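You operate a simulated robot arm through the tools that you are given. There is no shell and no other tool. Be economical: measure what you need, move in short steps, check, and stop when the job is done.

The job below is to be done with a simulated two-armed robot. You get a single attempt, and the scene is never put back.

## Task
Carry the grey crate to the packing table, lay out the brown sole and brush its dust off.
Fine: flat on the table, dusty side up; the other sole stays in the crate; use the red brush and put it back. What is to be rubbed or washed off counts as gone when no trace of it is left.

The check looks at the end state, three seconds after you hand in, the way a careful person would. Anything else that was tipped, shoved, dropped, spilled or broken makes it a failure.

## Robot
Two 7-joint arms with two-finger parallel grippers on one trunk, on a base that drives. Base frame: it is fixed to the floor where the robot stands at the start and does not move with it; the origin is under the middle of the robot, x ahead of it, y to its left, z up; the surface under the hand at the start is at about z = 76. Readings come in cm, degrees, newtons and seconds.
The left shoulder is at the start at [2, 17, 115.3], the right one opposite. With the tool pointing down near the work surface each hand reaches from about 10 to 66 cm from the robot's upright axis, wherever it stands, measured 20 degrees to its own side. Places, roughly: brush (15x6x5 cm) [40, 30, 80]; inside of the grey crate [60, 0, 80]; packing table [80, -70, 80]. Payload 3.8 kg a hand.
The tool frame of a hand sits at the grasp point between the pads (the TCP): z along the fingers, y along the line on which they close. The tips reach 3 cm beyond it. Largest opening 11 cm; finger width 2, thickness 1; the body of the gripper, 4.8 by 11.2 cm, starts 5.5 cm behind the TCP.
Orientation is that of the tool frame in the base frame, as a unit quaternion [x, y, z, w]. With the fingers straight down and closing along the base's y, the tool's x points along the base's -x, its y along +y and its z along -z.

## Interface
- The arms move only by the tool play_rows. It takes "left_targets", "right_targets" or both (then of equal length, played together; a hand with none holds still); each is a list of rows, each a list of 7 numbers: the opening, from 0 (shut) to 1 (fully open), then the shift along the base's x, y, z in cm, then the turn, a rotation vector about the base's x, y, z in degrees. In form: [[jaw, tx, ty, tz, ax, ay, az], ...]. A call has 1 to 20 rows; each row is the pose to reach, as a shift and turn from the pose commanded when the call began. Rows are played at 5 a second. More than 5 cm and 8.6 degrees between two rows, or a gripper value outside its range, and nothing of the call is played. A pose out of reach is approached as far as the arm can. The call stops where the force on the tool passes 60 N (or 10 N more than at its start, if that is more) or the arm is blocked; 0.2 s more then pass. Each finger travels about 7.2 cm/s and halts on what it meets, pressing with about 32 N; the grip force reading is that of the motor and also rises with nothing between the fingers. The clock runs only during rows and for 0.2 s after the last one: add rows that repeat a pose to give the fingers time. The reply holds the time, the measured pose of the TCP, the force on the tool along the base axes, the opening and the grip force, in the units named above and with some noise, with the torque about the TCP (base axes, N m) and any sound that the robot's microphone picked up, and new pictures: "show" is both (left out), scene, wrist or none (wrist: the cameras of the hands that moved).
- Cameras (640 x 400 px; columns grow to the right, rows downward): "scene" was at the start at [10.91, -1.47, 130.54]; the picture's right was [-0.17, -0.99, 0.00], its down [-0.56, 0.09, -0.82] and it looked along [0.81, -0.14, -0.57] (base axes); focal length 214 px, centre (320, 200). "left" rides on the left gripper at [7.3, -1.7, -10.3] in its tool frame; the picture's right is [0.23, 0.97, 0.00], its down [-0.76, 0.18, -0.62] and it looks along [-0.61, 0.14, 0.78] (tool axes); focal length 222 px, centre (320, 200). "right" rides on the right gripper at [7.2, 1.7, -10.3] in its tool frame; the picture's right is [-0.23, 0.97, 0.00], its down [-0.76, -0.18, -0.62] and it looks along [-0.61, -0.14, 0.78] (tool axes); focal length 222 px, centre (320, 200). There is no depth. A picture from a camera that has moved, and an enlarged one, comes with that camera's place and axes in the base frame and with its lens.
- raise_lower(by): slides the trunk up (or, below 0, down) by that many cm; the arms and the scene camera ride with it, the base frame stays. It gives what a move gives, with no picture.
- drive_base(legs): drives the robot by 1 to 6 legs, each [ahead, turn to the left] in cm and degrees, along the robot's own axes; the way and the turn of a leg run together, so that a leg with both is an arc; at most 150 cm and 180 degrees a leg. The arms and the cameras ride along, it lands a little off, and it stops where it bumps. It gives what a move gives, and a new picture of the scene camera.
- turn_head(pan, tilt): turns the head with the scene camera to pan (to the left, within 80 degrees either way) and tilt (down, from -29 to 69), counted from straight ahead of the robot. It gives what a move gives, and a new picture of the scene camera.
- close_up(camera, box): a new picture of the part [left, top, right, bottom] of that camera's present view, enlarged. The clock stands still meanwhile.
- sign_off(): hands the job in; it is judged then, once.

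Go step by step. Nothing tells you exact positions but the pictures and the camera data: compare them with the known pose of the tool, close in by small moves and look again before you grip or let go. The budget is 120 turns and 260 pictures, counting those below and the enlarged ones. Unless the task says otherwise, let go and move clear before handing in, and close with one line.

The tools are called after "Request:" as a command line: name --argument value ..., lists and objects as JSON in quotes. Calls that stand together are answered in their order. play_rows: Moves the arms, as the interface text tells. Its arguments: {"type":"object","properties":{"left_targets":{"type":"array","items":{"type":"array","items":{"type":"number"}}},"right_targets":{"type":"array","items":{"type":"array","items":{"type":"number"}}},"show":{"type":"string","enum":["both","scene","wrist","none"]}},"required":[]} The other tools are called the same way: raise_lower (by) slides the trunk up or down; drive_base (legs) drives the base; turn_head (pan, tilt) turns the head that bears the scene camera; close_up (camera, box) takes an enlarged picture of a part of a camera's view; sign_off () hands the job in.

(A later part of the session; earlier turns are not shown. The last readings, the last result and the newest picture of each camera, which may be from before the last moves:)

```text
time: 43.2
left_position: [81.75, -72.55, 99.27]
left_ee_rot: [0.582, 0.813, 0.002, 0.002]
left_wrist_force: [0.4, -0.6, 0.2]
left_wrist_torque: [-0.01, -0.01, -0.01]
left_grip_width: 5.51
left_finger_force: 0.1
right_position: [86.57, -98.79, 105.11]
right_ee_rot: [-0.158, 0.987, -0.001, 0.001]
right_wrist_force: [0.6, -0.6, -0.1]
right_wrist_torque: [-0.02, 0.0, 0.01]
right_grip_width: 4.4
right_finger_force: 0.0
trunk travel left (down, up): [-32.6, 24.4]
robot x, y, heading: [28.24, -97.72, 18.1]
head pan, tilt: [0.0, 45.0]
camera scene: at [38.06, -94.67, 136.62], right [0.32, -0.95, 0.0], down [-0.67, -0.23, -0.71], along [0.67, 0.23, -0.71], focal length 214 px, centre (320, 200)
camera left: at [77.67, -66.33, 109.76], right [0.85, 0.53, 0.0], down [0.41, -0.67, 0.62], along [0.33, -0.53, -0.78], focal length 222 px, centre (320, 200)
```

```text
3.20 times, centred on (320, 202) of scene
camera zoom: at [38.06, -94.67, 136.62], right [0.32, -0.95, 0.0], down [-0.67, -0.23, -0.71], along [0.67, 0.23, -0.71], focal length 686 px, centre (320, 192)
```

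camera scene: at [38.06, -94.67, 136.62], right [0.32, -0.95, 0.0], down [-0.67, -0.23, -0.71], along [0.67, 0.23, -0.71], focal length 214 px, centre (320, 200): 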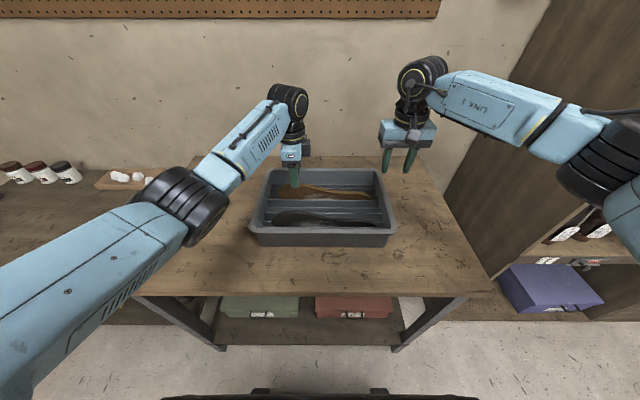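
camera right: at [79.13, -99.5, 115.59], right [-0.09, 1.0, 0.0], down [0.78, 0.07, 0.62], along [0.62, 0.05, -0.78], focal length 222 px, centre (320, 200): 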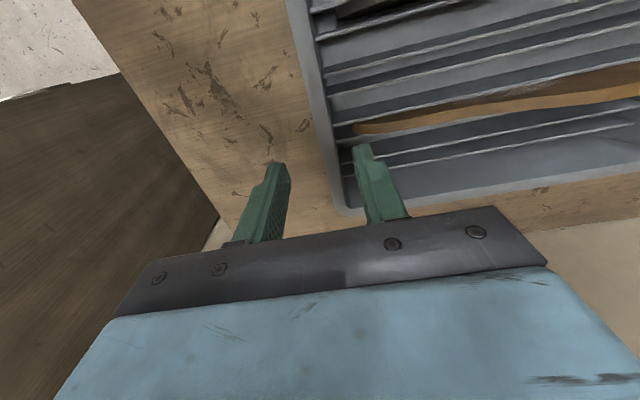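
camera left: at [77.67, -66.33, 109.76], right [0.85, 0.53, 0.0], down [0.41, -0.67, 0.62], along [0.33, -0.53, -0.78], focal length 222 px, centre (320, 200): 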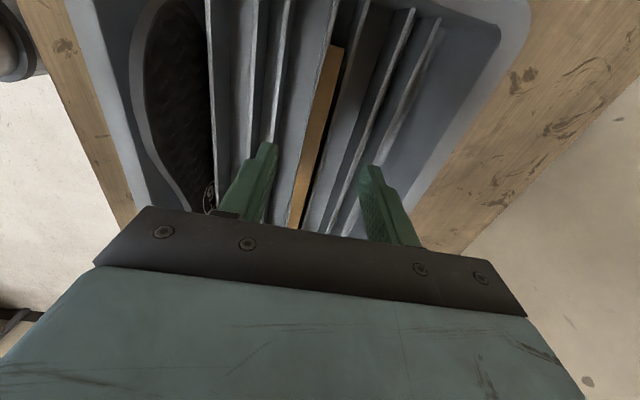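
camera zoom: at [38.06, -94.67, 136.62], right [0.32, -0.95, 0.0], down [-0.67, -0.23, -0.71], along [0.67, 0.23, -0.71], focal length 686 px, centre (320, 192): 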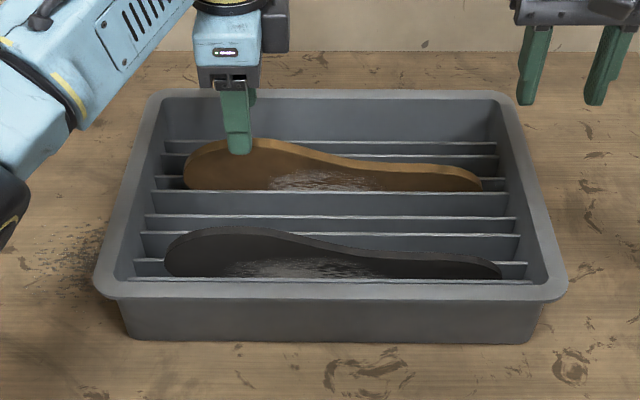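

The sole lies about 0.9 cm nearer than the hand centre. I correct, lower so the pads overlap its top 3 cm, and grip.

Request:
play_rows --left_targets '[[0.5, -0.85, -0.29, 0, 0, 0, 0], [0.5, -0.85, -0.29, -2.5, 0, 0, 0], [0.5, -0.85, -0.29, -4.8, 0, 0, 0], [0, -0.85, -0.29, -4.8, 0, 0, 0], [0, -0.85, -0.29, -4.8, 0, 0, 0], [0, -0.85, -0.29, -4.8, 0, 0, 0], [0, -0.85, -0.29, -4.8, 0, 0, 0]]'

Request:
close_up --camera "scene" --box '[220, 140, 420, 265]'

```text
time: 44.8
left_position: [81.06, -73.04, 94.63]
left_ee_rot: [0.582, 0.813, 0.003, 0.002]
left_wrist_force: [3.0, 1.7, 2.5]
left_wrist_torque: [0.12, -0.36, 0.13]
left_grip_width: 1.18
left_finger_force: 31.9
right_position: [86.71, -98.82, 105.05]
right_ee_rot: [-0.16, 0.987, -0.002, 0.001]
right_wrist_force: [0.3, 0.7, -0.1]
right_wrist_torque: [-0.01, -0.01, 0.01]
right_grip_width: 4.38
right_finger_force: 0.0
trunk travel left (down, up): [-32.6, 24.4]
robot x, y, heading: [28.48, -98.1, 18.3]
head pan, tilt: [0.0, 45.0]
camera scene: at [38.07, -94.66, 136.62], right [0.32, -0.95, 0.0], down [-0.67, -0.23, -0.71], along [0.67, 0.23, -0.71], focal length 214 px, centre (320, 200)
camera left: at [76.93, -66.69, 105.04], right [0.85, 0.53, 0.01], down [0.41, -0.67, 0.62], along [0.33, -0.53, -0.78], focal length 222 px, centre (320, 200)
```

scene: 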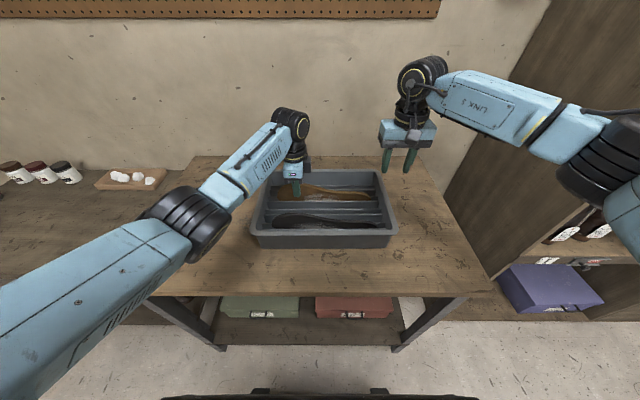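
left: 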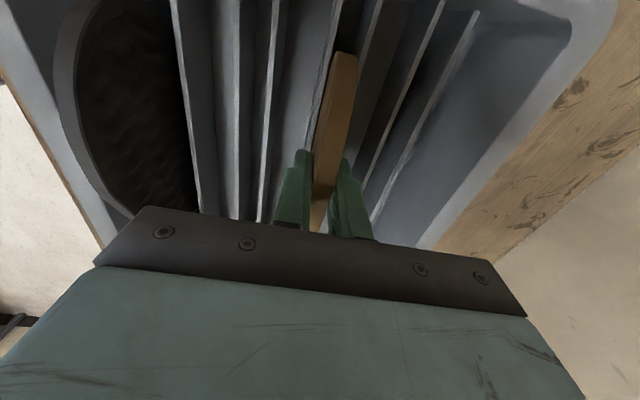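

```text
3.20 times, centred on (320, 202) of scene
camera zoom: at [38.07, -94.66, 136.62], right [0.32, -0.95, 0.0], down [-0.67, -0.23, -0.71], along [0.67, 0.23, -0.71], focal length 686 px, centre (320, 192)
```

zoom: 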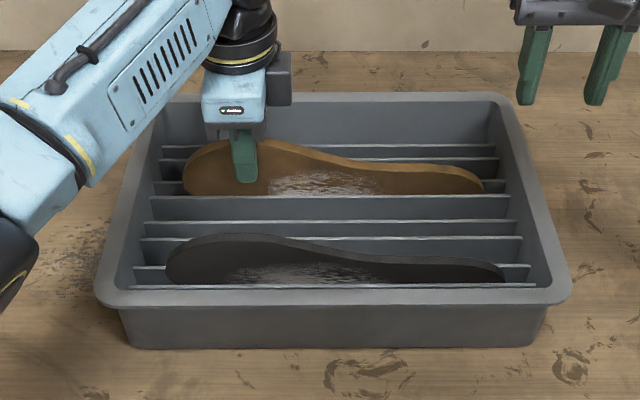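

The sole is gripped (1.2 cm) clear of the dust. I lift it straight out.

Request:
play_rows --left_targets '[[0, 0, 0, 1.5, 0, 0, 0], [0, 0, 0, 3, 0, 0, 0], [0, 0, 0, 5, 0, 0, 0], [0, 0, 0, 8, 0, 0, 0], [0, 0, 0, 11, 0, 0, 0], [0, 0, 0, 14, 0, 0, 0], [0, 0, 0, 17, 0, 0, 0]]'

Request:
close_up --camera "scene" --box '[200, 60, 440, 260]'

```text
time: 46.4
left_position: [80.77, -73.07, 111.57]
left_ee_rot: [0.582, 0.813, 0.002, 0.0]
left_wrist_force: [-0.5, -0.1, -2.0]
left_wrist_torque: [0.16, 0.07, 0.04]
left_grip_width: 1.15
left_finger_force: 32.1
right_position: [86.65, -98.78, 105.16]
right_ee_rot: [-0.159, 0.987, -0.001, 0.001]
right_wrist_force: [-0.5, -0.2, 0.5]
right_wrist_torque: [-0.01, 0.0, 0.03]
right_grip_width: 4.4
right_finger_force: 0.1
trunk travel left (down, up): [-32.6, 24.4]
robot x, y, heading: [27.9, -98.04, 18.6]
head pan, tilt: [0.0, 45.0]
camera scene: at [38.04, -94.69, 136.62], right [0.32, -0.95, 0.0], down [-0.67, -0.22, -0.71], along [0.67, 0.23, -0.71], focal length 214 px, centre (320, 200)
camera left: at [76.82, -66.78, 121.96], right [0.85, 0.53, 0.0], down [0.41, -0.67, 0.62], along [0.33, -0.53, -0.78], focal length 222 px, centre (320, 200)
```

scene: 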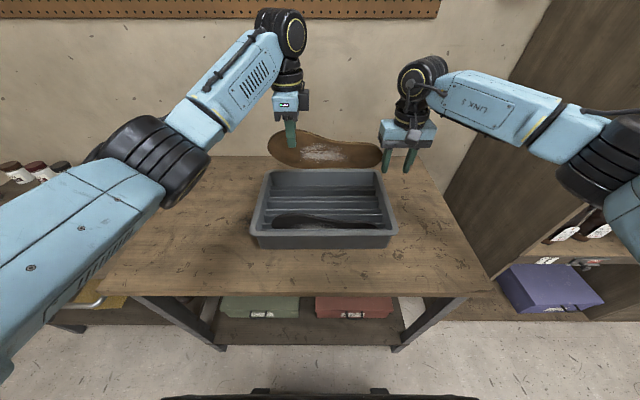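
left: 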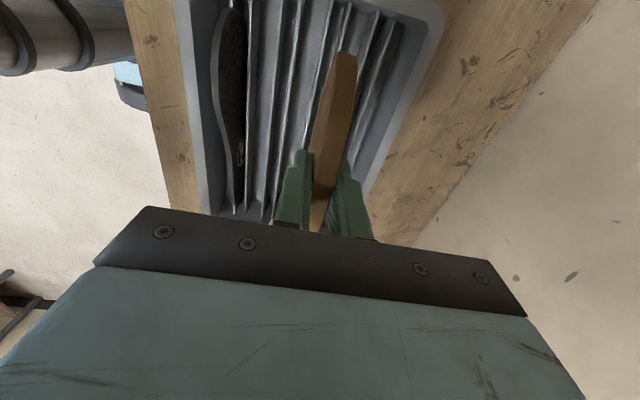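

```text
2.00 times, centred on (320, 160) of scene
camera zoom: at [38.04, -94.69, 136.62], right [0.32, -0.95, 0.0], down [-0.67, -0.22, -0.71], along [0.67, 0.23, -0.71], focal length 429 px, centre (320, 280)
```

zoom: 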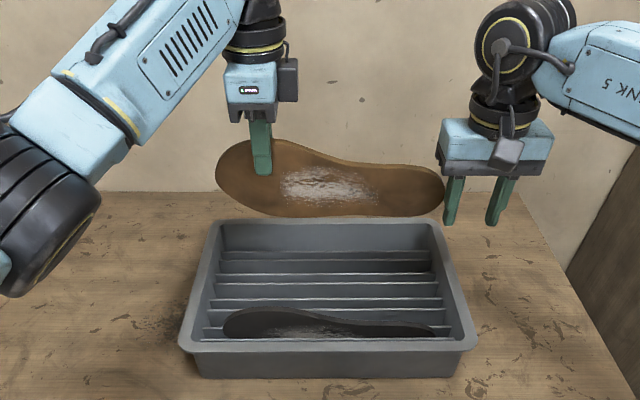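

The sole is out and level, dust in the middle of the robot-side face. I carry it left over the free table area, turning it back so its length runs away from me.

Request:
play_rows --left_targets '[[0, -1.2, 3.6, 0, 0, 0, 0], [0, -2.4, 7.2, 0, 0, 0, 0], [0, -4, 9, 0, 0, 0, 8.2], [0, -5.6, 10.8, 0, 0, 0, 16.4], [0, -7.2, 12.6, 0, 0, 0, 24.6], [0, -8.8, 14.4, 0, 0, 0, 32.8], [0, -10.5, 16, 0, 0, 0, 41], [0, -12.4, 17.6, 0, 0, 0, 49.2], [0, -14.3, 19.2, 0, 0, 0, 57.4], [0, -16.2, 20.8, 0, 0, 0, 65.6], [0, -18, 22.4, 0, 0, 0, 73.8], [0, -19.9, 23.9, 0, 0, 0, 82], [0, -19.9, 23.9, 0, 0, 0, 90]]'

```text
time: 49.2
left_position: [60.99, -49.07, 111.57]
left_ee_rot: [-0.164, 0.986, 0.001, -0.001]
left_wrist_force: [0.5, -0.4, -2.3]
left_wrist_torque: [-0.03, 0.13, 0.01]
left_grip_width: 1.16
left_finger_force: 32.1
right_position: [86.76, -98.81, 104.97]
right_ee_rot: [-0.159, 0.987, -0.003, 0.0]
right_wrist_force: [0.0, -0.2, 0.3]
right_wrist_torque: [0.03, -0.02, -0.01]
right_grip_width: 4.4
right_finger_force: 0.0
trunk travel left (down, up): [-32.6, 24.4]
robot x, y, heading: [28.21, -97.99, 18.5]
head pan, tilt: [0.0, 45.0]
camera scene: at [38.11, -94.68, 136.61], right [0.32, -0.95, 0.0], down [-0.67, -0.23, -0.71], along [0.67, 0.23, -0.71], focal length 214 px, centre (320, 200)
camera left: at [54.67, -53.06, 122.04], right [-0.53, 0.85, 0.0], down [0.66, 0.41, 0.62], along [0.53, 0.33, -0.78], focal length 222 px, centre (320, 200)
```

scene: 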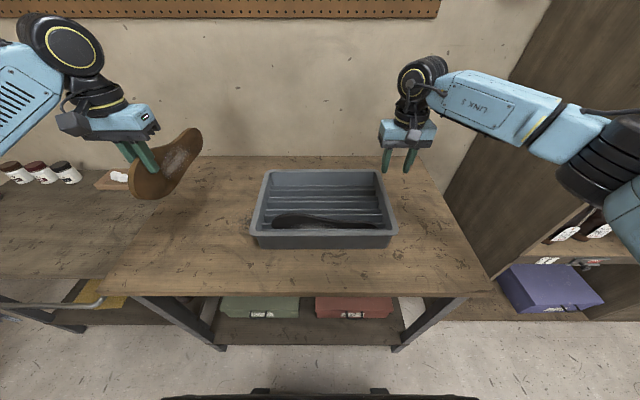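
left: 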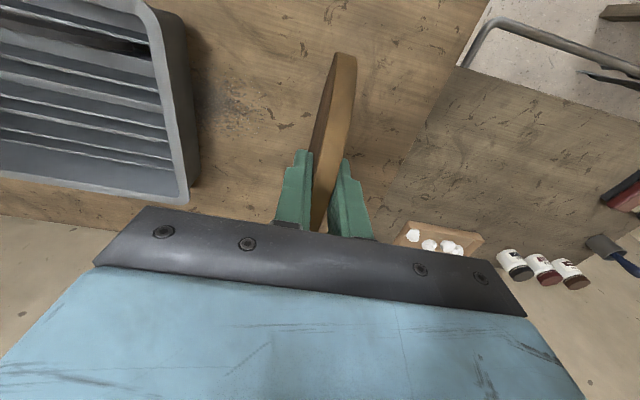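

The dusty face now looks right. I tilt the hand about the forward axis by 64° so the dusty face turns upward, and lower part of the way.

Request:
play_rows --left_targets '[[0, 0, 0, 0, -7.6, -2.55, 0], [0, 0, 0, -1, -15.2, -5.1, 0], [0, 0, 0, -3, -22.8, -7.65, 0], [0, 0, 0, -5, -30.4, -10.2, 0], [0, 0, 0, -7, -38, -12.75, 0], [0, 0, 0, -9, -45.5, -15.3, 0], [0, 0, 0, -12, -53.1, -17.85, 0], [0, 0, 0, -15, -60.7, -20.4, 0], [0, 0, 0, -17, -60.7, -20.4, 0]]'

Request:
close_up --camera "scene" --box '[60, 60, 300, 260]'

```text
time: 51.2
left_position: [61.06, -48.92, 94.51]
left_ee_rot: [-0.139, 0.837, -0.523, 0.085]
left_wrist_force: [0.0, -0.2, -2.0]
left_wrist_torque: [0.06, 0.15, 0.03]
left_grip_width: 1.17
left_finger_force: 32.1
right_position: [86.74, -98.8, 104.98]
right_ee_rot: [-0.159, 0.987, -0.001, 0.002]
right_wrist_force: [-1.0, 0.9, 0.3]
right_wrist_torque: [0.0, -0.01, 0.0]
right_grip_width: 4.41
right_finger_force: 0.1
trunk travel left (down, up): [-32.6, 24.4]
robot x, y, heading: [28.26, -98.18, 18.4]
head pan, tilt: [0.0, 45.0]
camera scene: at [38.07, -94.65, 136.62], right [0.32, -0.95, 0.0], down [-0.67, -0.23, -0.71], along [0.67, 0.23, -0.71], focal length 214 px, centre (320, 200)
camera left: at [51.36, -43.24, 100.73], right [-0.35, 0.33, -0.87], down [0.52, 0.85, 0.11], along [0.78, -0.41, -0.47], focal length 222 px, centre (320, 200)
```

scene: 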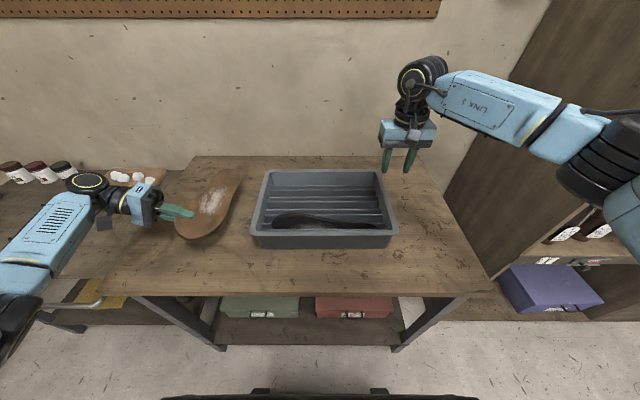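
left: 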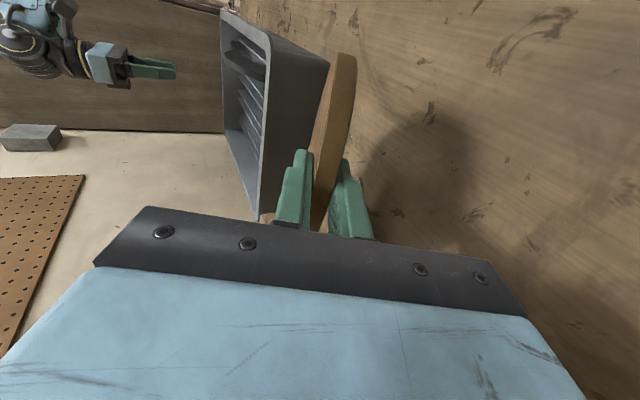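

```text
2.00 times, centred on (180, 160) of scene
camera zoom: at [38.07, -94.65, 136.62], right [0.32, -0.95, 0.0], down [-0.67, -0.23, -0.71], along [0.67, 0.23, -0.71], focal length 429 px, centre (600, 280)
```

zoom: 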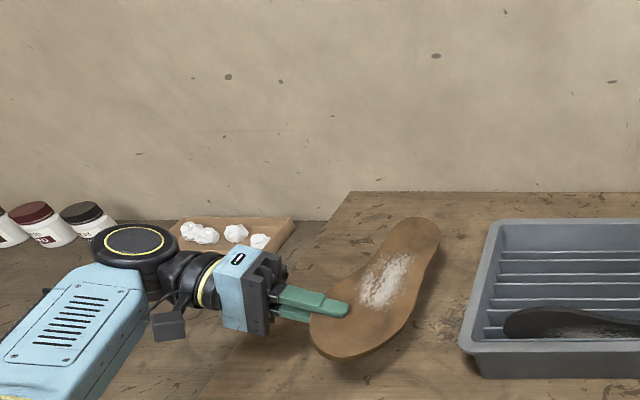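

The sole is tilted with dust up over free table. I lower gently until its lower edge touches.

Request:
play_rows --left_targets '[[0, 0, 0, -2, 0, 0, 0], [0, 0, 0, -4, 0, 0, 0], [0, 0, 0, -5.5, 0, 0, 0], [0, 0, 0, -6, 0, 0, 0], [0, 0, 0, -6, 0, 0, 0]]' --show "scene"

Request:
close_up --camera "scene" --box '[120, 120, 280, 260]'

```text
time: 52.4
left_position: [60.94, -48.99, 88.9]
left_ee_rot: [-0.137, 0.837, -0.523, 0.087]
left_wrist_force: [-4.5, 5.0, 16.4]
left_wrist_torque: [-1.04, -0.81, -0.07]
left_grip_width: 1.2
left_finger_force: 31.9
right_position: [86.58, -98.89, 105.11]
right_ee_rot: [-0.159, 0.987, -0.001, 0.002]
right_wrist_force: [-0.3, 0.3, 0.2]
right_wrist_torque: [0.04, 0.02, 0.0]
right_grip_width: 4.41
right_finger_force: 0.2
trunk travel left (down, up): [-32.6, 24.4]
robot x, y, heading: [28.46, -97.59, 18.5]
head pan, tilt: [0.0, 45.0]
camera scene: at [37.89, -94.72, 136.65], right [0.32, -0.95, 0.0], down [-0.67, -0.22, -0.71], along [0.67, 0.23, -0.71], focal length 214 px, centre (320, 200)
```

scene: 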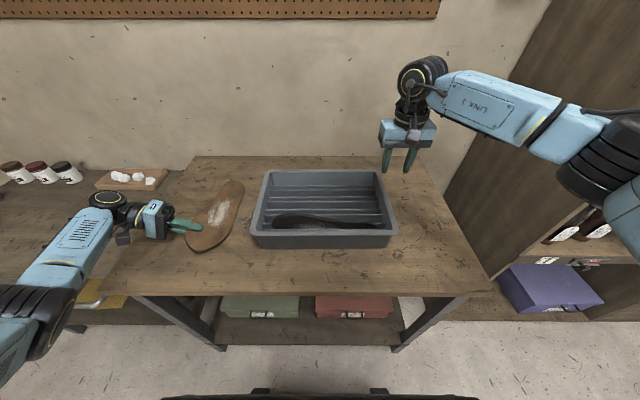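

```text
2.86 times, centred on (200, 190) of scene
camera zoom: at [37.89, -94.72, 136.65], right [0.32, -0.95, 0.0], down [-0.67, -0.22, -0.71], along [0.67, 0.23, -0.71], focal length 613 px, centre (663, 229)
```

zoom: 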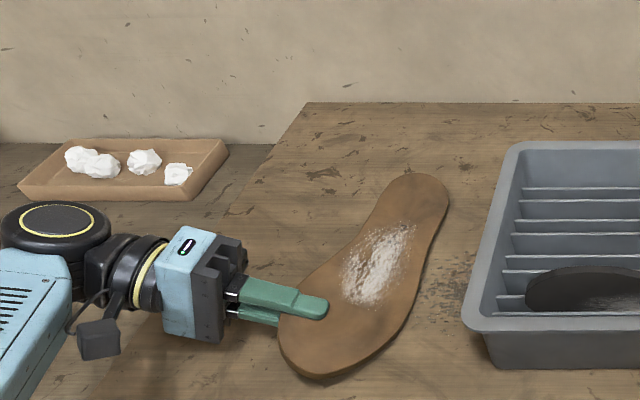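

The edge rests on the table. I open a little and slide the fingers out backwards so the sole settles flat.

Request:
play_rows --left_targets '[[0.28, 0, 0, 0.3, 0, 0, 0], [0.28, 0, 0, 0.3, 0, 0, 0], [0.28, 0, 0, -0.4, 0, 0, 0], [0.28, -0.3, 0.85, 0, 0, 0, 0], [0.28, -0.6, 1.7, 0.4, 0, 0, 0], [0.28, -0.9, 2.6, 0.9, 0, 0, 0], [0.28, -1.4, 4.2, 1.7, 0, 0, 0], [0.28, -2, 6, 2.6, 0, 0, 0]]' --show "scene"

Request:
close_up --camera "scene" --box '[120, 120, 280, 260]'

```text
time: 54.2
left_position: [59.02, -42.98, 91.24]
left_ee_rot: [-0.137, 0.838, -0.522, 0.084]
left_wrist_force: [1.2, -0.5, -1.1]
left_wrist_torque: [-0.01, -0.01, -0.04]
left_grip_width: 3.09
left_finger_force: 0.1
right_position: [86.7, -98.73, 105.01]
right_ee_rot: [-0.159, 0.987, -0.002, 0.001]
right_wrist_force: [-0.5, 0.2, 0.3]
right_wrist_torque: [-0.01, 0.0, 0.02]
right_grip_width: 4.4
right_finger_force: 0.1
trunk travel left (down, up): [-32.6, 24.4]
robot x, y, heading: [28.32, -98.18, 18.6]
head pan, tilt: [0.0, 45.0]
camera scene: at [38.06, -94.66, 136.62], right [0.32, -0.95, 0.0], down [-0.67, -0.23, -0.71], along [0.67, 0.23, -0.71], focal length 214 px, centre (320, 200)
```

scene: 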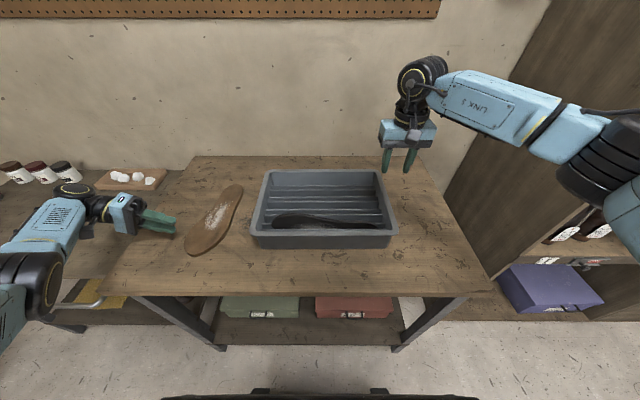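

```text
2.86 times, centred on (200, 190) of scene
camera zoom: at [38.06, -94.66, 136.62], right [0.32, -0.95, 0.0], down [-0.67, -0.23, -0.71], along [0.67, 0.23, -0.71], focal length 613 px, centre (663, 229)
```

zoom: 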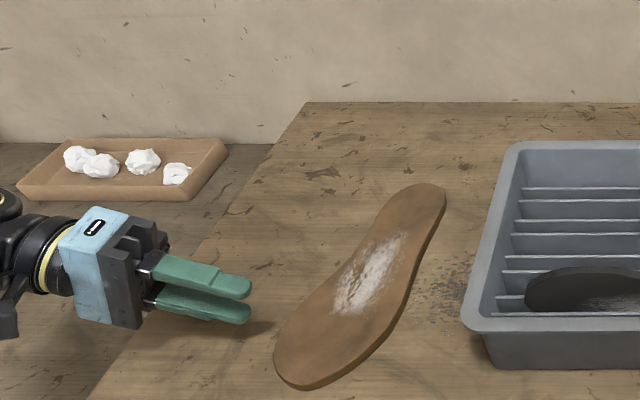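

The sole lies flat, dust up. I raise and straighten the left arm, and keep the right hand up, before driving for the brush.

Request:
play_rows --left_targets '[[0.3, -0.5, 1.5, 4, 0, 0, 0], [0.3, -0.5, 1.5, 8, 0, 0, 0], [0.3, -0.5, 1.5, 12, 7.6, 2.55, 0], [0.5, -0.5, 1.5, 15, 15.2, 5.1, 0], [0.8, -0.5, 1.5, 17, 22.8, 7.65, 0], [1, -0.5, 1.5, 19, 30.4, 10.2, 0], [1, -0.5, 1.5, 20, 38, 12.75, 0], [1, -0.5, 1.5, 20, 45.5, 15.3, 0], [1, -0.5, 1.5, 20, 53.1, 17.85, 0], [1, -0.5, 1.5, 20, 60.7, 20.4, 0]]' --show "scene"

Request:
close_up --camera "scene" --box '[140, 150, 270, 260]'

```text
time: 56.4
left_position: [58.63, -41.49, 111.33]
left_ee_rot: [-0.163, 0.987, 0.002, -0.001]
left_wrist_force: [-0.2, -0.1, 0.1]
left_wrist_torque: [0.02, -0.02, 0.04]
left_grip_width: 11.03
left_finger_force: 0.1
right_position: [86.68, -99.0, 105.05]
right_ee_rot: [-0.159, 0.987, -0.001, 0.001]
right_wrist_force: [-0.3, -0.6, 0.3]
right_wrist_torque: [-0.04, 0.0, 0.05]
right_grip_width: 4.4
right_finger_force: 0.2
trunk travel left (down, up): [-32.6, 24.4]
robot x, y, heading: [28.16, -98.12, 18.7]
head pan, tilt: [0.0, 45.0]
camera scene: at [38.07, -94.7, 136.62], right [0.32, -0.95, 0.0], down [-0.67, -0.22, -0.71], along [0.67, 0.23, -0.71], focal length 214 px, centre (320, 200)
```

scene: 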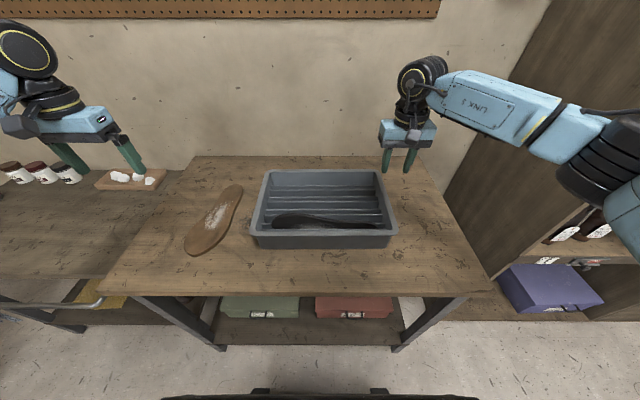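

```text
3.64 times, centred on (205, 205) of scene
camera zoom: at [38.07, -94.7, 136.62], right [0.32, -0.95, 0.0], down [-0.67, -0.22, -0.71], along [0.67, 0.23, -0.71], focal length 780 px, centre (738, 182)
```

zoom: 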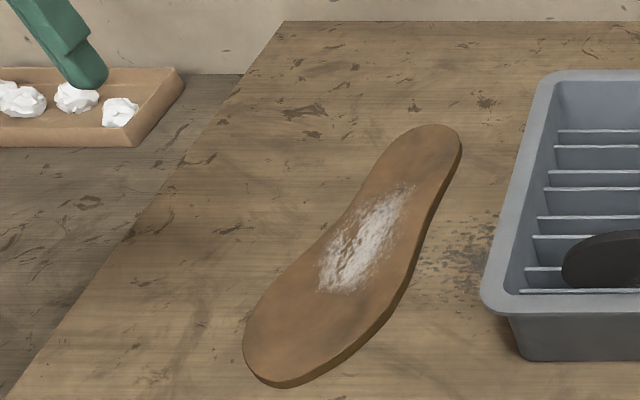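

Sole is at about (70, -49) with dust along x from 64 to 77. I drive back to the trolley for the red brush.

Request:
drive_base --legs '[[-16, 0], [0, 90], [102, 0], [0, -90], [14, 0]]'

Request:
close_up --camera "left" --box '[0, 0, 640, 400]'

```text
time: 71.2
left_position: [22.05, 54.79, 111.06]
left_ee_rot: [-0.178, 0.984, 0.001, -0.002]
left_wrist_force: [1.1, 0.0, -0.7]
left_wrist_torque: [0.0, 0.0, 0.02]
left_grip_width: 10.98
left_finger_force: 0.0
right_position: [51.82, -1.62, 105.0]
right_ee_rot: [-0.174, 0.985, -0.002, 0.0]
right_wrist_force: [-0.7, 0.5, 0.1]
right_wrist_torque: [-0.05, 0.06, 0.0]
right_grip_width: 4.39
right_finger_force: 0.0
trunk travel left (down, up): [-32.6, 24.4]
robot x, y, heading: [-6.91, -2.66, 20.2]
head pan, tilt: [0.0, 45.0]
camera scene: at [3.15, 1.17, 136.61], right [0.35, -0.94, 0.0], down [-0.66, -0.24, -0.71], along [0.66, 0.24, -0.71], focal length 214 px, centre (320, 200)
```

scene: 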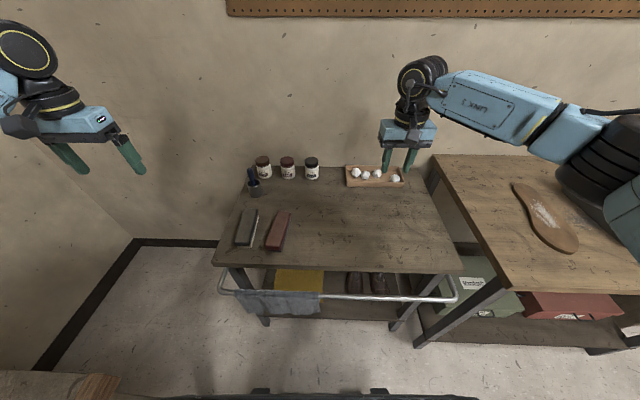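

```text
1.00 times, centred on (320, 200) of left (not enlarged: the box is as wide or as high as the picture)
camera zoom: at [15.78, 50.71, 121.56], right [-0.55, 0.83, 0.0], down [0.65, 0.43, 0.62], along [0.52, 0.35, -0.78], focal length 222 px, centre (320, 200)
```

zoom: 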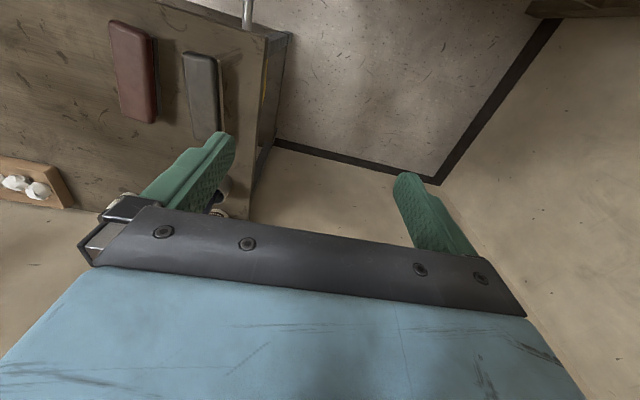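

The red brush is in view near (38, 29). I zoom in for its orientation.

Request:
close_up --camera "scene" --box '[200, 150, 360, 270]'

```text
3.33 times, centred on (280, 210) of scene
camera zoom: at [3.15, 1.17, 136.61], right [0.35, -0.94, 0.0], down [-0.66, -0.24, -0.71], along [0.66, 0.24, -0.71], focal length 715 px, centre (453, 167)
```

zoom: 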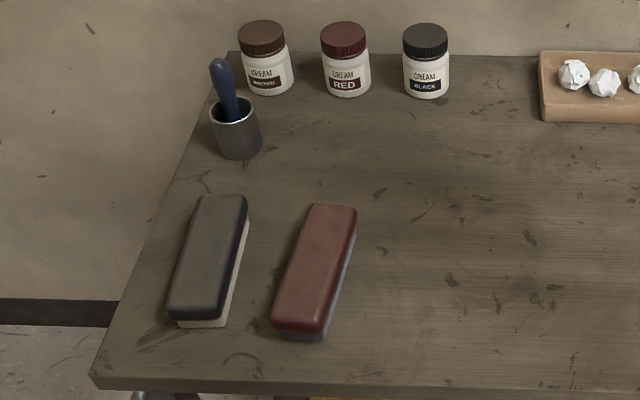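

The brush is centred near (38.2, 28), its length at 12.5° to x. I move the left hand above it.

Request:
play_rows --left_targets '[[0.8, 1.8, -3, -1, 0, 0, -2], [0.8, 3.6, -6, -2, 0, 0, -4], [0.8, 5.4, -9, -4, 0, 0, -6], [0.8, 7.2, -12, -6, 0, 0, -8], [0.8, 9, -15, -8, 0, 0, -8], [0.8, 10.8, -18, -10, 0, 0, -8], [0.8, 12.6, -21, -12, 0, 0, -8], [0.8, 14.4, -24, -14, 0, 0, -8], [0.8, 16.15, -26.8, -16, 0, 0, -8]]'

Request:
close_up --camera "left" --box '[160, 0, 480, 200]'

```text
time: 73.2
left_position: [38.35, 27.93, 95.17]
left_ee_rot: [-0.108, 0.994, 0.002, -0.002]
left_wrist_force: [-0.1, 0.8, -0.3]
left_wrist_torque: [0.01, 0.03, 0.0]
left_grip_width: 8.8
left_finger_force: 0.0
right_position: [51.66, -1.62, 105.02]
right_ee_rot: [-0.174, 0.985, -0.001, 0.001]
right_wrist_force: [0.5, 0.1, 0.5]
right_wrist_torque: [0.0, 0.01, 0.01]
right_grip_width: 4.42
right_finger_force: 0.0
trunk travel left (down, up): [-32.6, 24.4]
robot x, y, heading: [-6.42, -2.37, 20.1]
head pan, tilt: [0.0, 45.0]
camera scene: at [3.09, 1.05, 136.61], right [0.35, -0.94, 0.0], down [-0.66, -0.24, -0.71], along [0.66, 0.24, -0.71], focal length 214 px, centre (320, 200)
camera left: at [31.52, 24.72, 105.67], right [-0.43, 0.9, 0.0], down [0.71, 0.34, 0.62], along [0.56, 0.27, -0.78], focal length 222 px, centre (320, 200)
```

scene: 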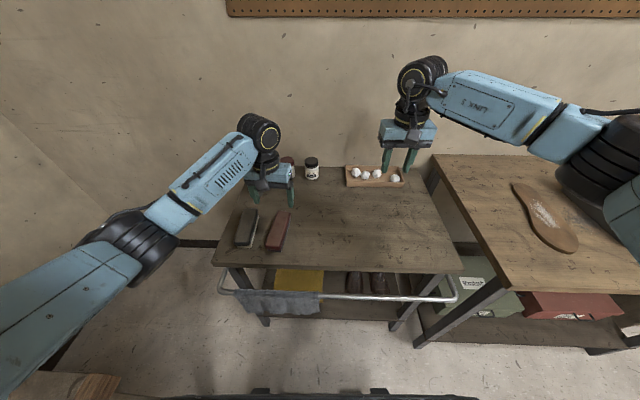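
left: 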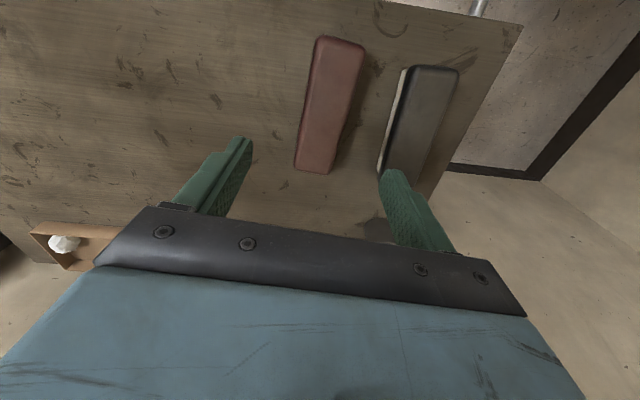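

```text
2.00 times, centred on (320, 100) of left
camera zoom: at [31.52, 24.72, 105.67], right [-0.43, 0.9, 0.0], down [0.71, 0.34, 0.62], along [0.56, 0.27, -0.78], focal length 444 px, centre (320, 400)
```

zoom: 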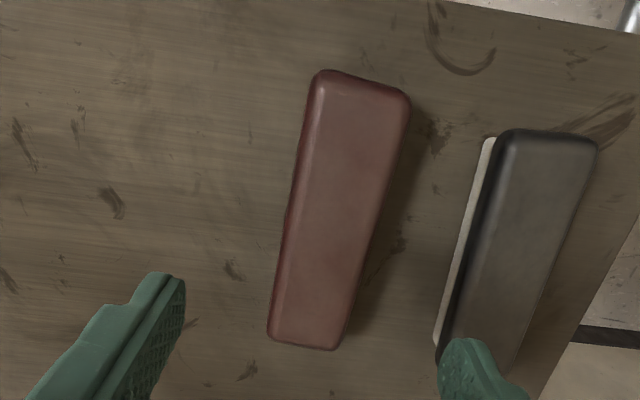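

I fine-centre by 0.7 cm and lower so the pads take the red wooden part.

Request:
play_rows --left_targets '[[0.8, 0.3, 0.67, -3, 0, 0, 0], [0.8, 0.3, 0.67, -7, 0, 0, 0], [0.8, 0.3, 0.67, -10.5, 0, 0, 0], [0.8, 0.3, 0.67, -13.6, 0, 0, 0], [0.8, 0.3, 0.67, -13.6, 0, 0, 0]]'

Request:
close_up --camera "scene" --box '[200, 150, 360, 270]'

```text
time: 74.4
left_position: [38.62, 28.57, 81.64]
left_ee_rot: [-0.108, 0.994, 0.001, 0.0]
left_wrist_force: [0.5, -0.8, 0.2]
left_wrist_torque: [-0.02, 0.0, 0.0]
left_grip_width: 8.78
left_finger_force: 0.1
right_position: [51.71, -1.58, 105.12]
right_ee_rot: [-0.174, 0.985, -0.001, 0.002]
right_wrist_force: [-0.5, 0.0, -0.3]
right_wrist_torque: [0.02, -0.01, -0.02]
right_grip_width: 4.4
right_finger_force: 0.1
trunk travel left (down, up): [-32.6, 24.4]
robot x, y, heading: [-6.61, -2.36, 20.2]
head pan, tilt: [0.0, 45.0]
camera scene: at [3.03, 1.12, 136.62], right [0.35, -0.94, 0.0], down [-0.66, -0.24, -0.71], along [0.66, 0.24, -0.71], focal length 214 px, centre (320, 200)
camera left: at [31.67, 25.37, 92.07], right [-0.43, 0.9, 0.0], down [0.71, 0.34, 0.62], along [0.56, 0.27, -0.78], focal length 222 px, centre (320, 200)
```

scene: 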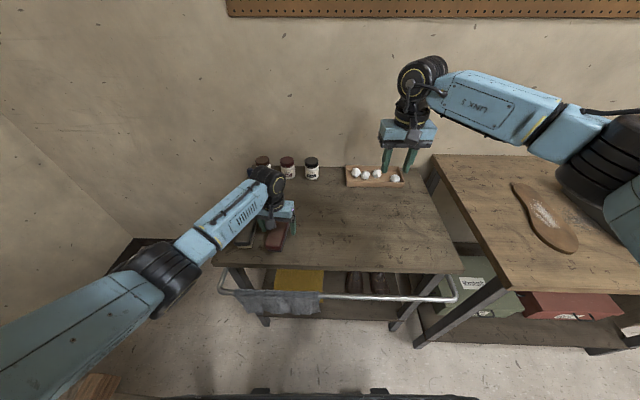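
left: 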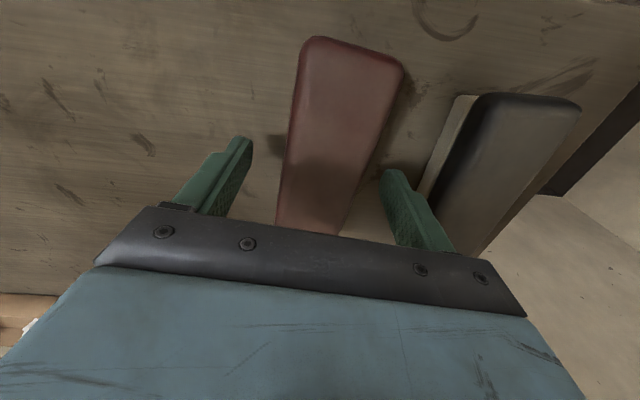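

```text
3.33 times, centred on (280, 210) of scene
camera zoom: at [3.03, 1.12, 136.62], right [0.35, -0.94, 0.0], down [-0.66, -0.24, -0.71], along [0.66, 0.24, -0.71], focal length 715 px, centre (453, 167)
```

zoom: 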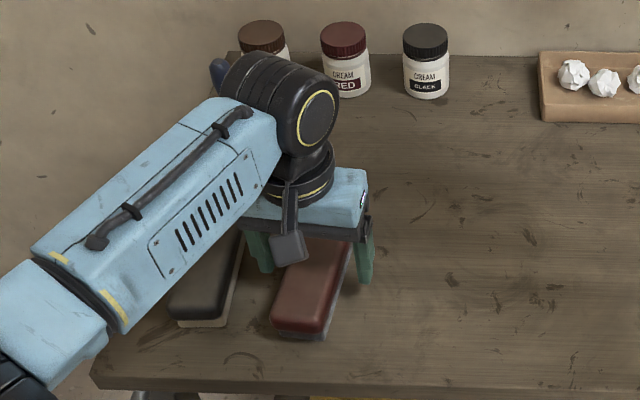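

The brush is centred between the pads. I close and lift a little.

Request:
play_rows --left_targets '[[0.8, 0, 0, -0.3, 0, 0, 0], [0.4, 0, 0, -0.3, 0, 0, 0], [0, 0, 0, -0.3, 0, 0, 0], [0, 0, 0, -0.3, 0, 0, 0], [0, 0, 0, -0.3, 0, 0, 0], [0, 0, 0, 2, 0, 0, 0], [0, 0, 0, 6, 0, 0, 0]]'

Request:
close_up --camera "scene" --box '[200, 150, 360, 270]'

```text
time: 76.0
left_position: [38.34, 28.76, 87.69]
left_ee_rot: [-0.11, 0.994, 0.001, -0.001]
left_wrist_force: [-0.4, 0.4, -1.6]
left_wrist_torque: [0.01, 0.01, 0.0]
left_grip_width: 5.11
left_finger_force: 32.3
right_position: [51.73, -1.48, 105.0]
right_ee_rot: [-0.173, 0.985, -0.002, 0.001]
right_wrist_force: [0.1, 1.5, 0.3]
right_wrist_torque: [-0.02, 0.0, -0.01]
right_grip_width: 4.4
right_finger_force: 0.1
trunk travel left (down, up): [-32.6, 24.4]
robot x, y, heading: [-6.74, -2.4, 20.1]
head pan, tilt: [0.0, 45.0]
camera scene: at [3.04, 1.11, 136.62], right [0.35, -0.94, 0.0], down [-0.66, -0.24, -0.71], along [0.66, 0.24, -0.71], focal length 214 px, centre (320, 200)
camera left: at [31.63, 25.48, 98.06], right [-0.43, 0.9, 0.0], down [0.71, 0.34, 0.62], along [0.56, 0.27, -0.78], focal length 222 px, centre (320, 200)
```

scene: 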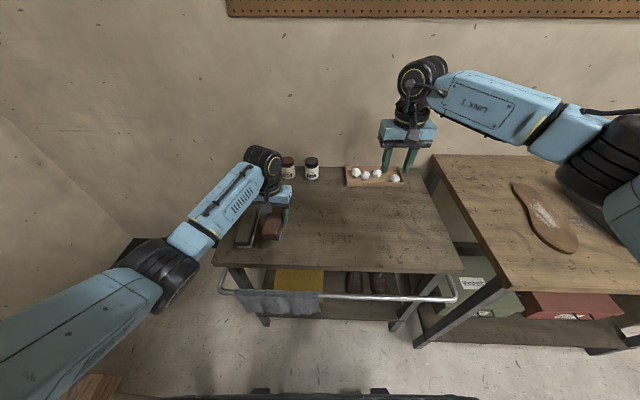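
left: 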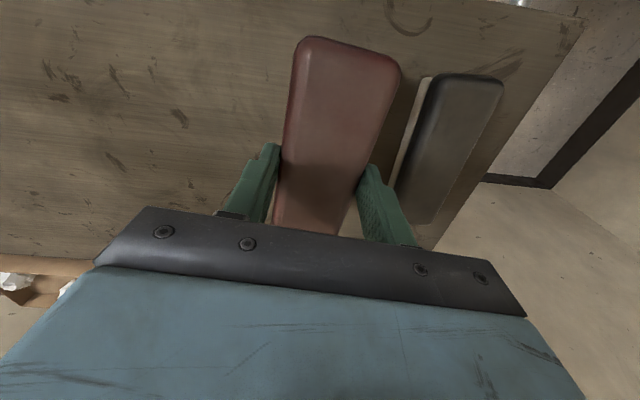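

```text
3.33 times, centred on (280, 210) of scene
camera zoom: at [3.04, 1.11, 136.62], right [0.35, -0.94, 0.0], down [-0.66, -0.24, -0.71], along [0.66, 0.24, -0.71], focal length 715 px, centre (453, 167)
```

zoom: 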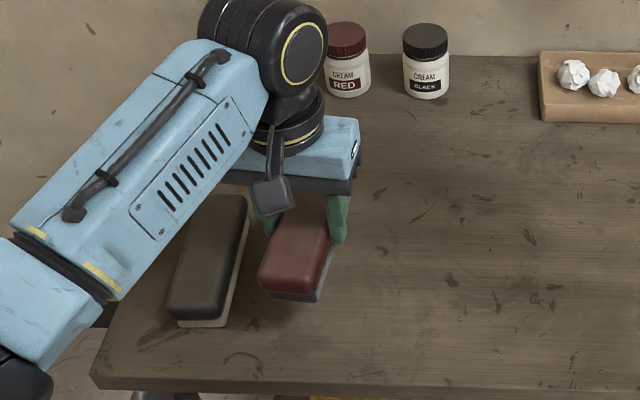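

The brush is held firmly (5.1 cm). I raise it and drive back to the packing table.

Request:
play_rows --left_targets '[[0, 0, 0, 5, 0, 0, 0], [0, 0, 0, 10, 0, 0, 0], [0, 0, 0, 15, 0, 0, 0], [0, 0, 0, 20, 0, 0, 0]]' --show "none"

Request:
drive_base --legs '[[-14, 0], [0, -91.5], [84, 0], [0, 90], [16, 0]]'

```text
time: 77.0
left_position: [38.19, 28.87, 107.52]
left_ee_rot: [-0.109, 0.994, 0.003, -0.001]
left_wrist_force: [-0.6, 0.1, -1.2]
left_wrist_torque: [-0.01, 0.01, 0.01]
left_grip_width: 5.13
left_finger_force: 31.5
right_position: [51.75, -1.57, 105.0]
right_ee_rot: [-0.174, 0.985, -0.001, 0.001]
right_wrist_force: [0.1, 0.0, 0.4]
right_wrist_torque: [0.02, -0.01, 0.02]
right_grip_width: 4.42
right_finger_force: 0.0
trunk travel left (down, up): [-32.6, 24.4]
robot x, y, heading: [-6.77, -2.47, 20.2]
head pan, tilt: [0.0, 45.0]
```

```text
time: 91.1
left_position: [69.05, -50.11, 107.42]
left_ee_rot: [-0.098, 0.995, 0.002, -0.002]
left_wrist_force: [-0.4, -1.2, -1.6]
left_wrist_torque: [0.0, 0.06, -0.01]
left_grip_width: 5.14
left_finger_force: 32.2
right_position: [81.92, -80.95, 105.0]
right_ee_rot: [-0.163, 0.987, -0.001, 0.0]
right_wrist_force: [0.2, -0.4, 0.2]
right_wrist_torque: [0.0, 0.03, 0.02]
right_grip_width: 4.41
right_finger_force: 0.1
trunk travel left (down, up): [-32.6, 24.4]
robot x, y, heading: [23.27, -80.5, 18.8]
head pan, tilt: [0.0, 45.0]
camera scene: at [33.23, -77.21, 136.61], right [0.33, -0.95, 0.0], down [-0.67, -0.23, -0.71], along [0.67, 0.23, -0.71], focal length 214 px, centre (320, 200)
```

scene: 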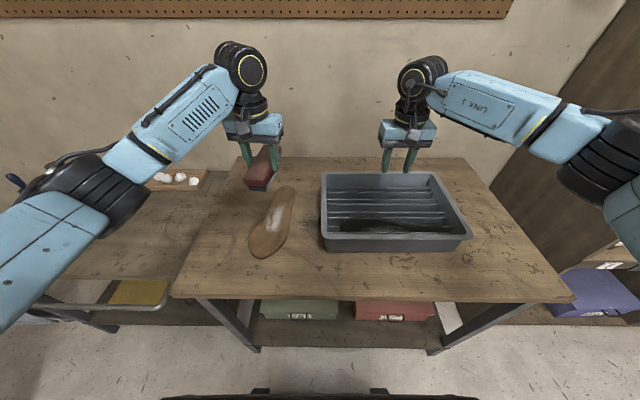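

The brush is nearly above the sole. I zoom in to fix the sole's position from here.

Request:
close_up --camera "scene" --box '[220, 130, 350, 270]'

Request:
close_up --camera "left" --box '[120, 0, 520, 230]'

```text
2.86 times, centred on (285, 200) of scene
camera zoom: at [33.23, -77.21, 136.61], right [0.33, -0.95, 0.0], down [-0.67, -0.23, -0.71], along [0.67, 0.23, -0.71], focal length 613 px, centre (420, 200)
```

zoom: 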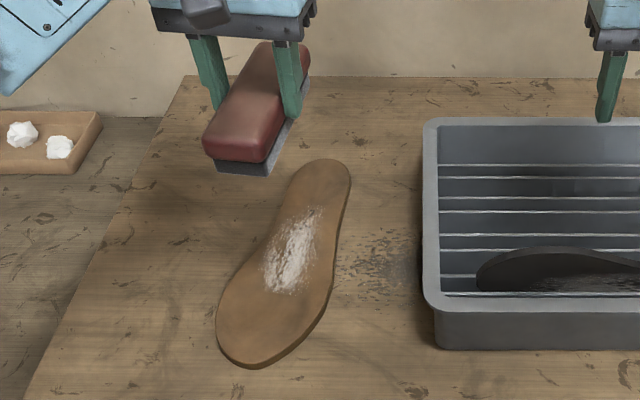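

```text
1.60 times, centred on (320, 115) of left
camera zoom: at [62.22, -53.26, 117.86], right [-0.41, 0.91, 0.0], down [0.71, 0.32, 0.62], along [0.57, 0.26, -0.78], focal length 355 px, centre (320, 336)
```

zoom: 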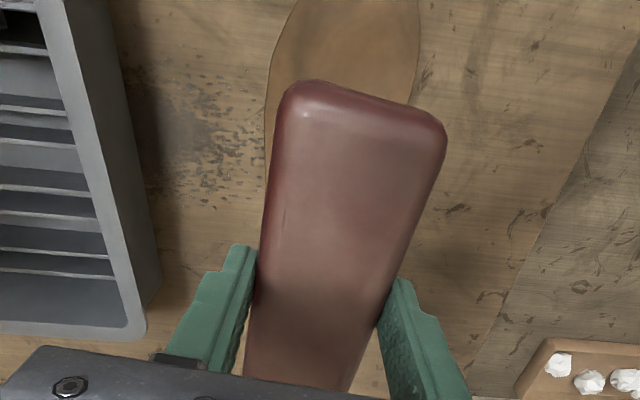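

Dust runs x 64.5–77 along y≈-50, and the brush is aligned with it. I lower the brush onto the sole in small steps watching the force.

Request:
play_rows --left_targets '[[0, 1.4, 0.4, -4, 0, 0, 0], [0, 1.4, 0.4, -8, 0, 0, 0], [0, 1.4, 0.4, -12, 0, 0, 0], [0, 1.4, 0.4, -15, 0, 0, 0], [0, 1.4, 0.4, -16.5, 0, 0, 0]]' --show "scene"

Request:
close_up --camera "scene" --box '[220, 130, 350, 270]'

```text
time: 92.3
left_position: [70.35, -49.92, 90.9]
left_ee_rot: [-0.098, 0.995, 0.002, 0.0]
left_wrist_force: [0.1, 0.7, -2.1]
left_wrist_torque: [0.01, -0.02, -0.02]
left_grip_width: 5.12
left_finger_force: 31.7
right_position: [81.67, -80.72, 105.0]
right_ee_rot: [-0.165, 0.986, -0.003, 0.002]
right_wrist_force: [-1.4, -0.4, 0.3]
right_wrist_torque: [-0.03, -0.01, 0.03]
right_grip_width: 4.41
right_finger_force: 0.0
trunk travel left (down, up): [-32.6, 24.4]
robot x, y, heading: [23.42, -80.92, 19.1]
head pan, tilt: [0.0, 45.0]
camera scene: at [33.14, -77.24, 136.62], right [0.33, -0.95, 0.0], down [-0.67, -0.23, -0.71], along [0.67, 0.23, -0.71], focal length 214 px, centre (320, 200)
```

scene: 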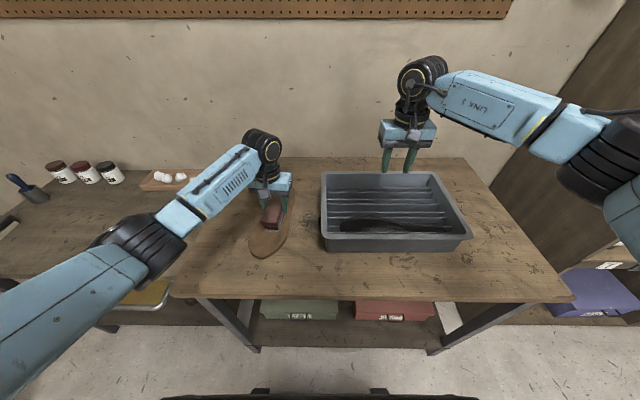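

```text
2.86 times, centred on (285, 200) of scene
camera zoom: at [33.14, -77.24, 136.62], right [0.33, -0.95, 0.0], down [-0.67, -0.23, -0.71], along [0.67, 0.23, -0.71], focal length 613 px, centre (420, 200)
```

zoom: 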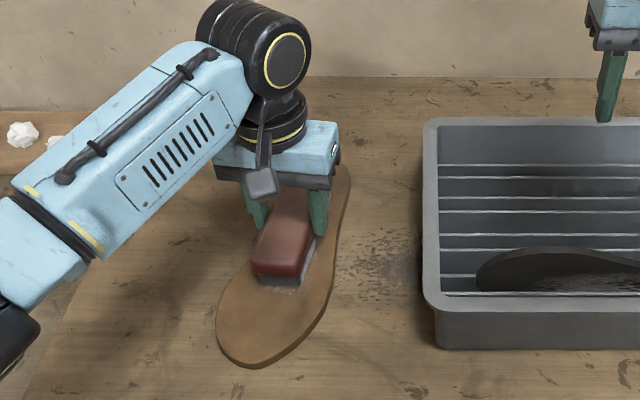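

The brush hovers just above the dust. I press down slightly.

Request:
play_rows --left_targets '[[0, 0, 0, -0.4, 0, 0, 0], [0, 0, 0, -0.8, 0, 0, 0], [0, 0, 0, -1.1, 0, 0, 0], [0, 0, 0, -1.1, 0, 0, 0]]' --show "none"

```text
time: 93.3
left_position: [70.38, -49.85, 90.42]
left_ee_rot: [-0.099, 0.995, 0.002, 0.004]
left_wrist_force: [-6.9, -2.3, 32.9]
left_wrist_torque: [-0.05, 0.1, -0.01]
left_grip_width: 5.2
left_finger_force: 31.6
right_position: [81.45, -81.06, 105.24]
right_ee_rot: [-0.164, 0.986, -0.002, 0.003]
right_wrist_force: [0.1, 0.7, -0.3]
right_wrist_torque: [0.05, -0.02, 0.01]
right_grip_width: 4.37
right_finger_force: 0.1
trunk travel left (down, up): [-32.6, 24.4]
robot x, y, heading: [23.3, -80.37, 19.0]
head pan, tilt: [0.0, 45.0]
```

Contact at z≈90.4 with 33 N – too hard. I ease off and make a first gentle stroke along the sole, then look.

Request:
play_rows --left_targets '[[0, 0, 0, 0.45, 0, 0, 0], [0, 1.5, 0.3, 0.45, 0, 0, 0], [0, 3, 0.6, 0.45, 0, 0, 0], [0, 1.5, 0.3, 0.45, 0, 0, 0], [0, 0, 0, 0.45, 0, 0, 0], [0, -1.5, -0.3, 0.45, 0, 0, 0], [0, -3, -0.6, 0.45, 0, 0, 0], [0, -1.5, -0.3, 0.45, 0, 0, 0], [0, 0, 0, 0.45, 0, 0, 0]]' --show "none"

Request:
close_up --camera "scene" --box '[220, 130, 350, 270]'

```text
time: 95.3
left_position: [70.37, -49.75, 90.33]
left_ee_rot: [-0.098, 0.995, 0.002, -0.001]
left_wrist_force: [-2.8, -0.7, 3.5]
left_wrist_torque: [-0.14, 0.42, 0.03]
left_grip_width: 5.15
left_finger_force: 31.6
right_position: [81.74, -80.92, 105.18]
right_ee_rot: [-0.164, 0.986, -0.002, 0.001]
right_wrist_force: [-0.5, 0.3, 0.5]
right_wrist_torque: [0.01, 0.0, 0.04]
right_grip_width: 4.39
right_finger_force: 0.1
trunk travel left (down, up): [-32.6, 24.4]
robot x, y, heading: [23.19, -80.32, 19.2]
head pan, tilt: [0.0, 45.0]
```

```text
2.86 times, centred on (285, 200) of scene
camera zoom: at [33.05, -77.29, 136.62], right [0.33, -0.94, 0.0], down [-0.67, -0.23, -0.71], along [0.67, 0.23, -0.71], focal length 613 px, centre (420, 200)
```

zoom: 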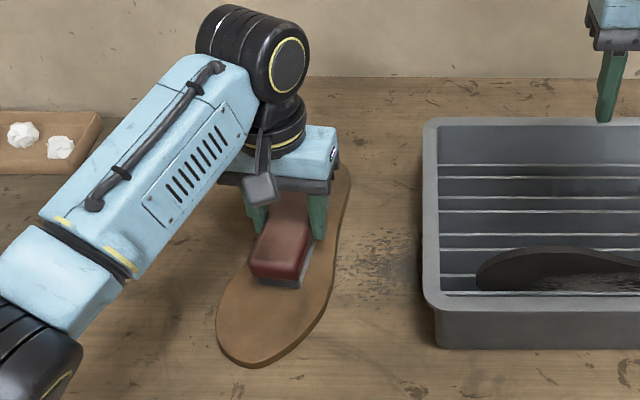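

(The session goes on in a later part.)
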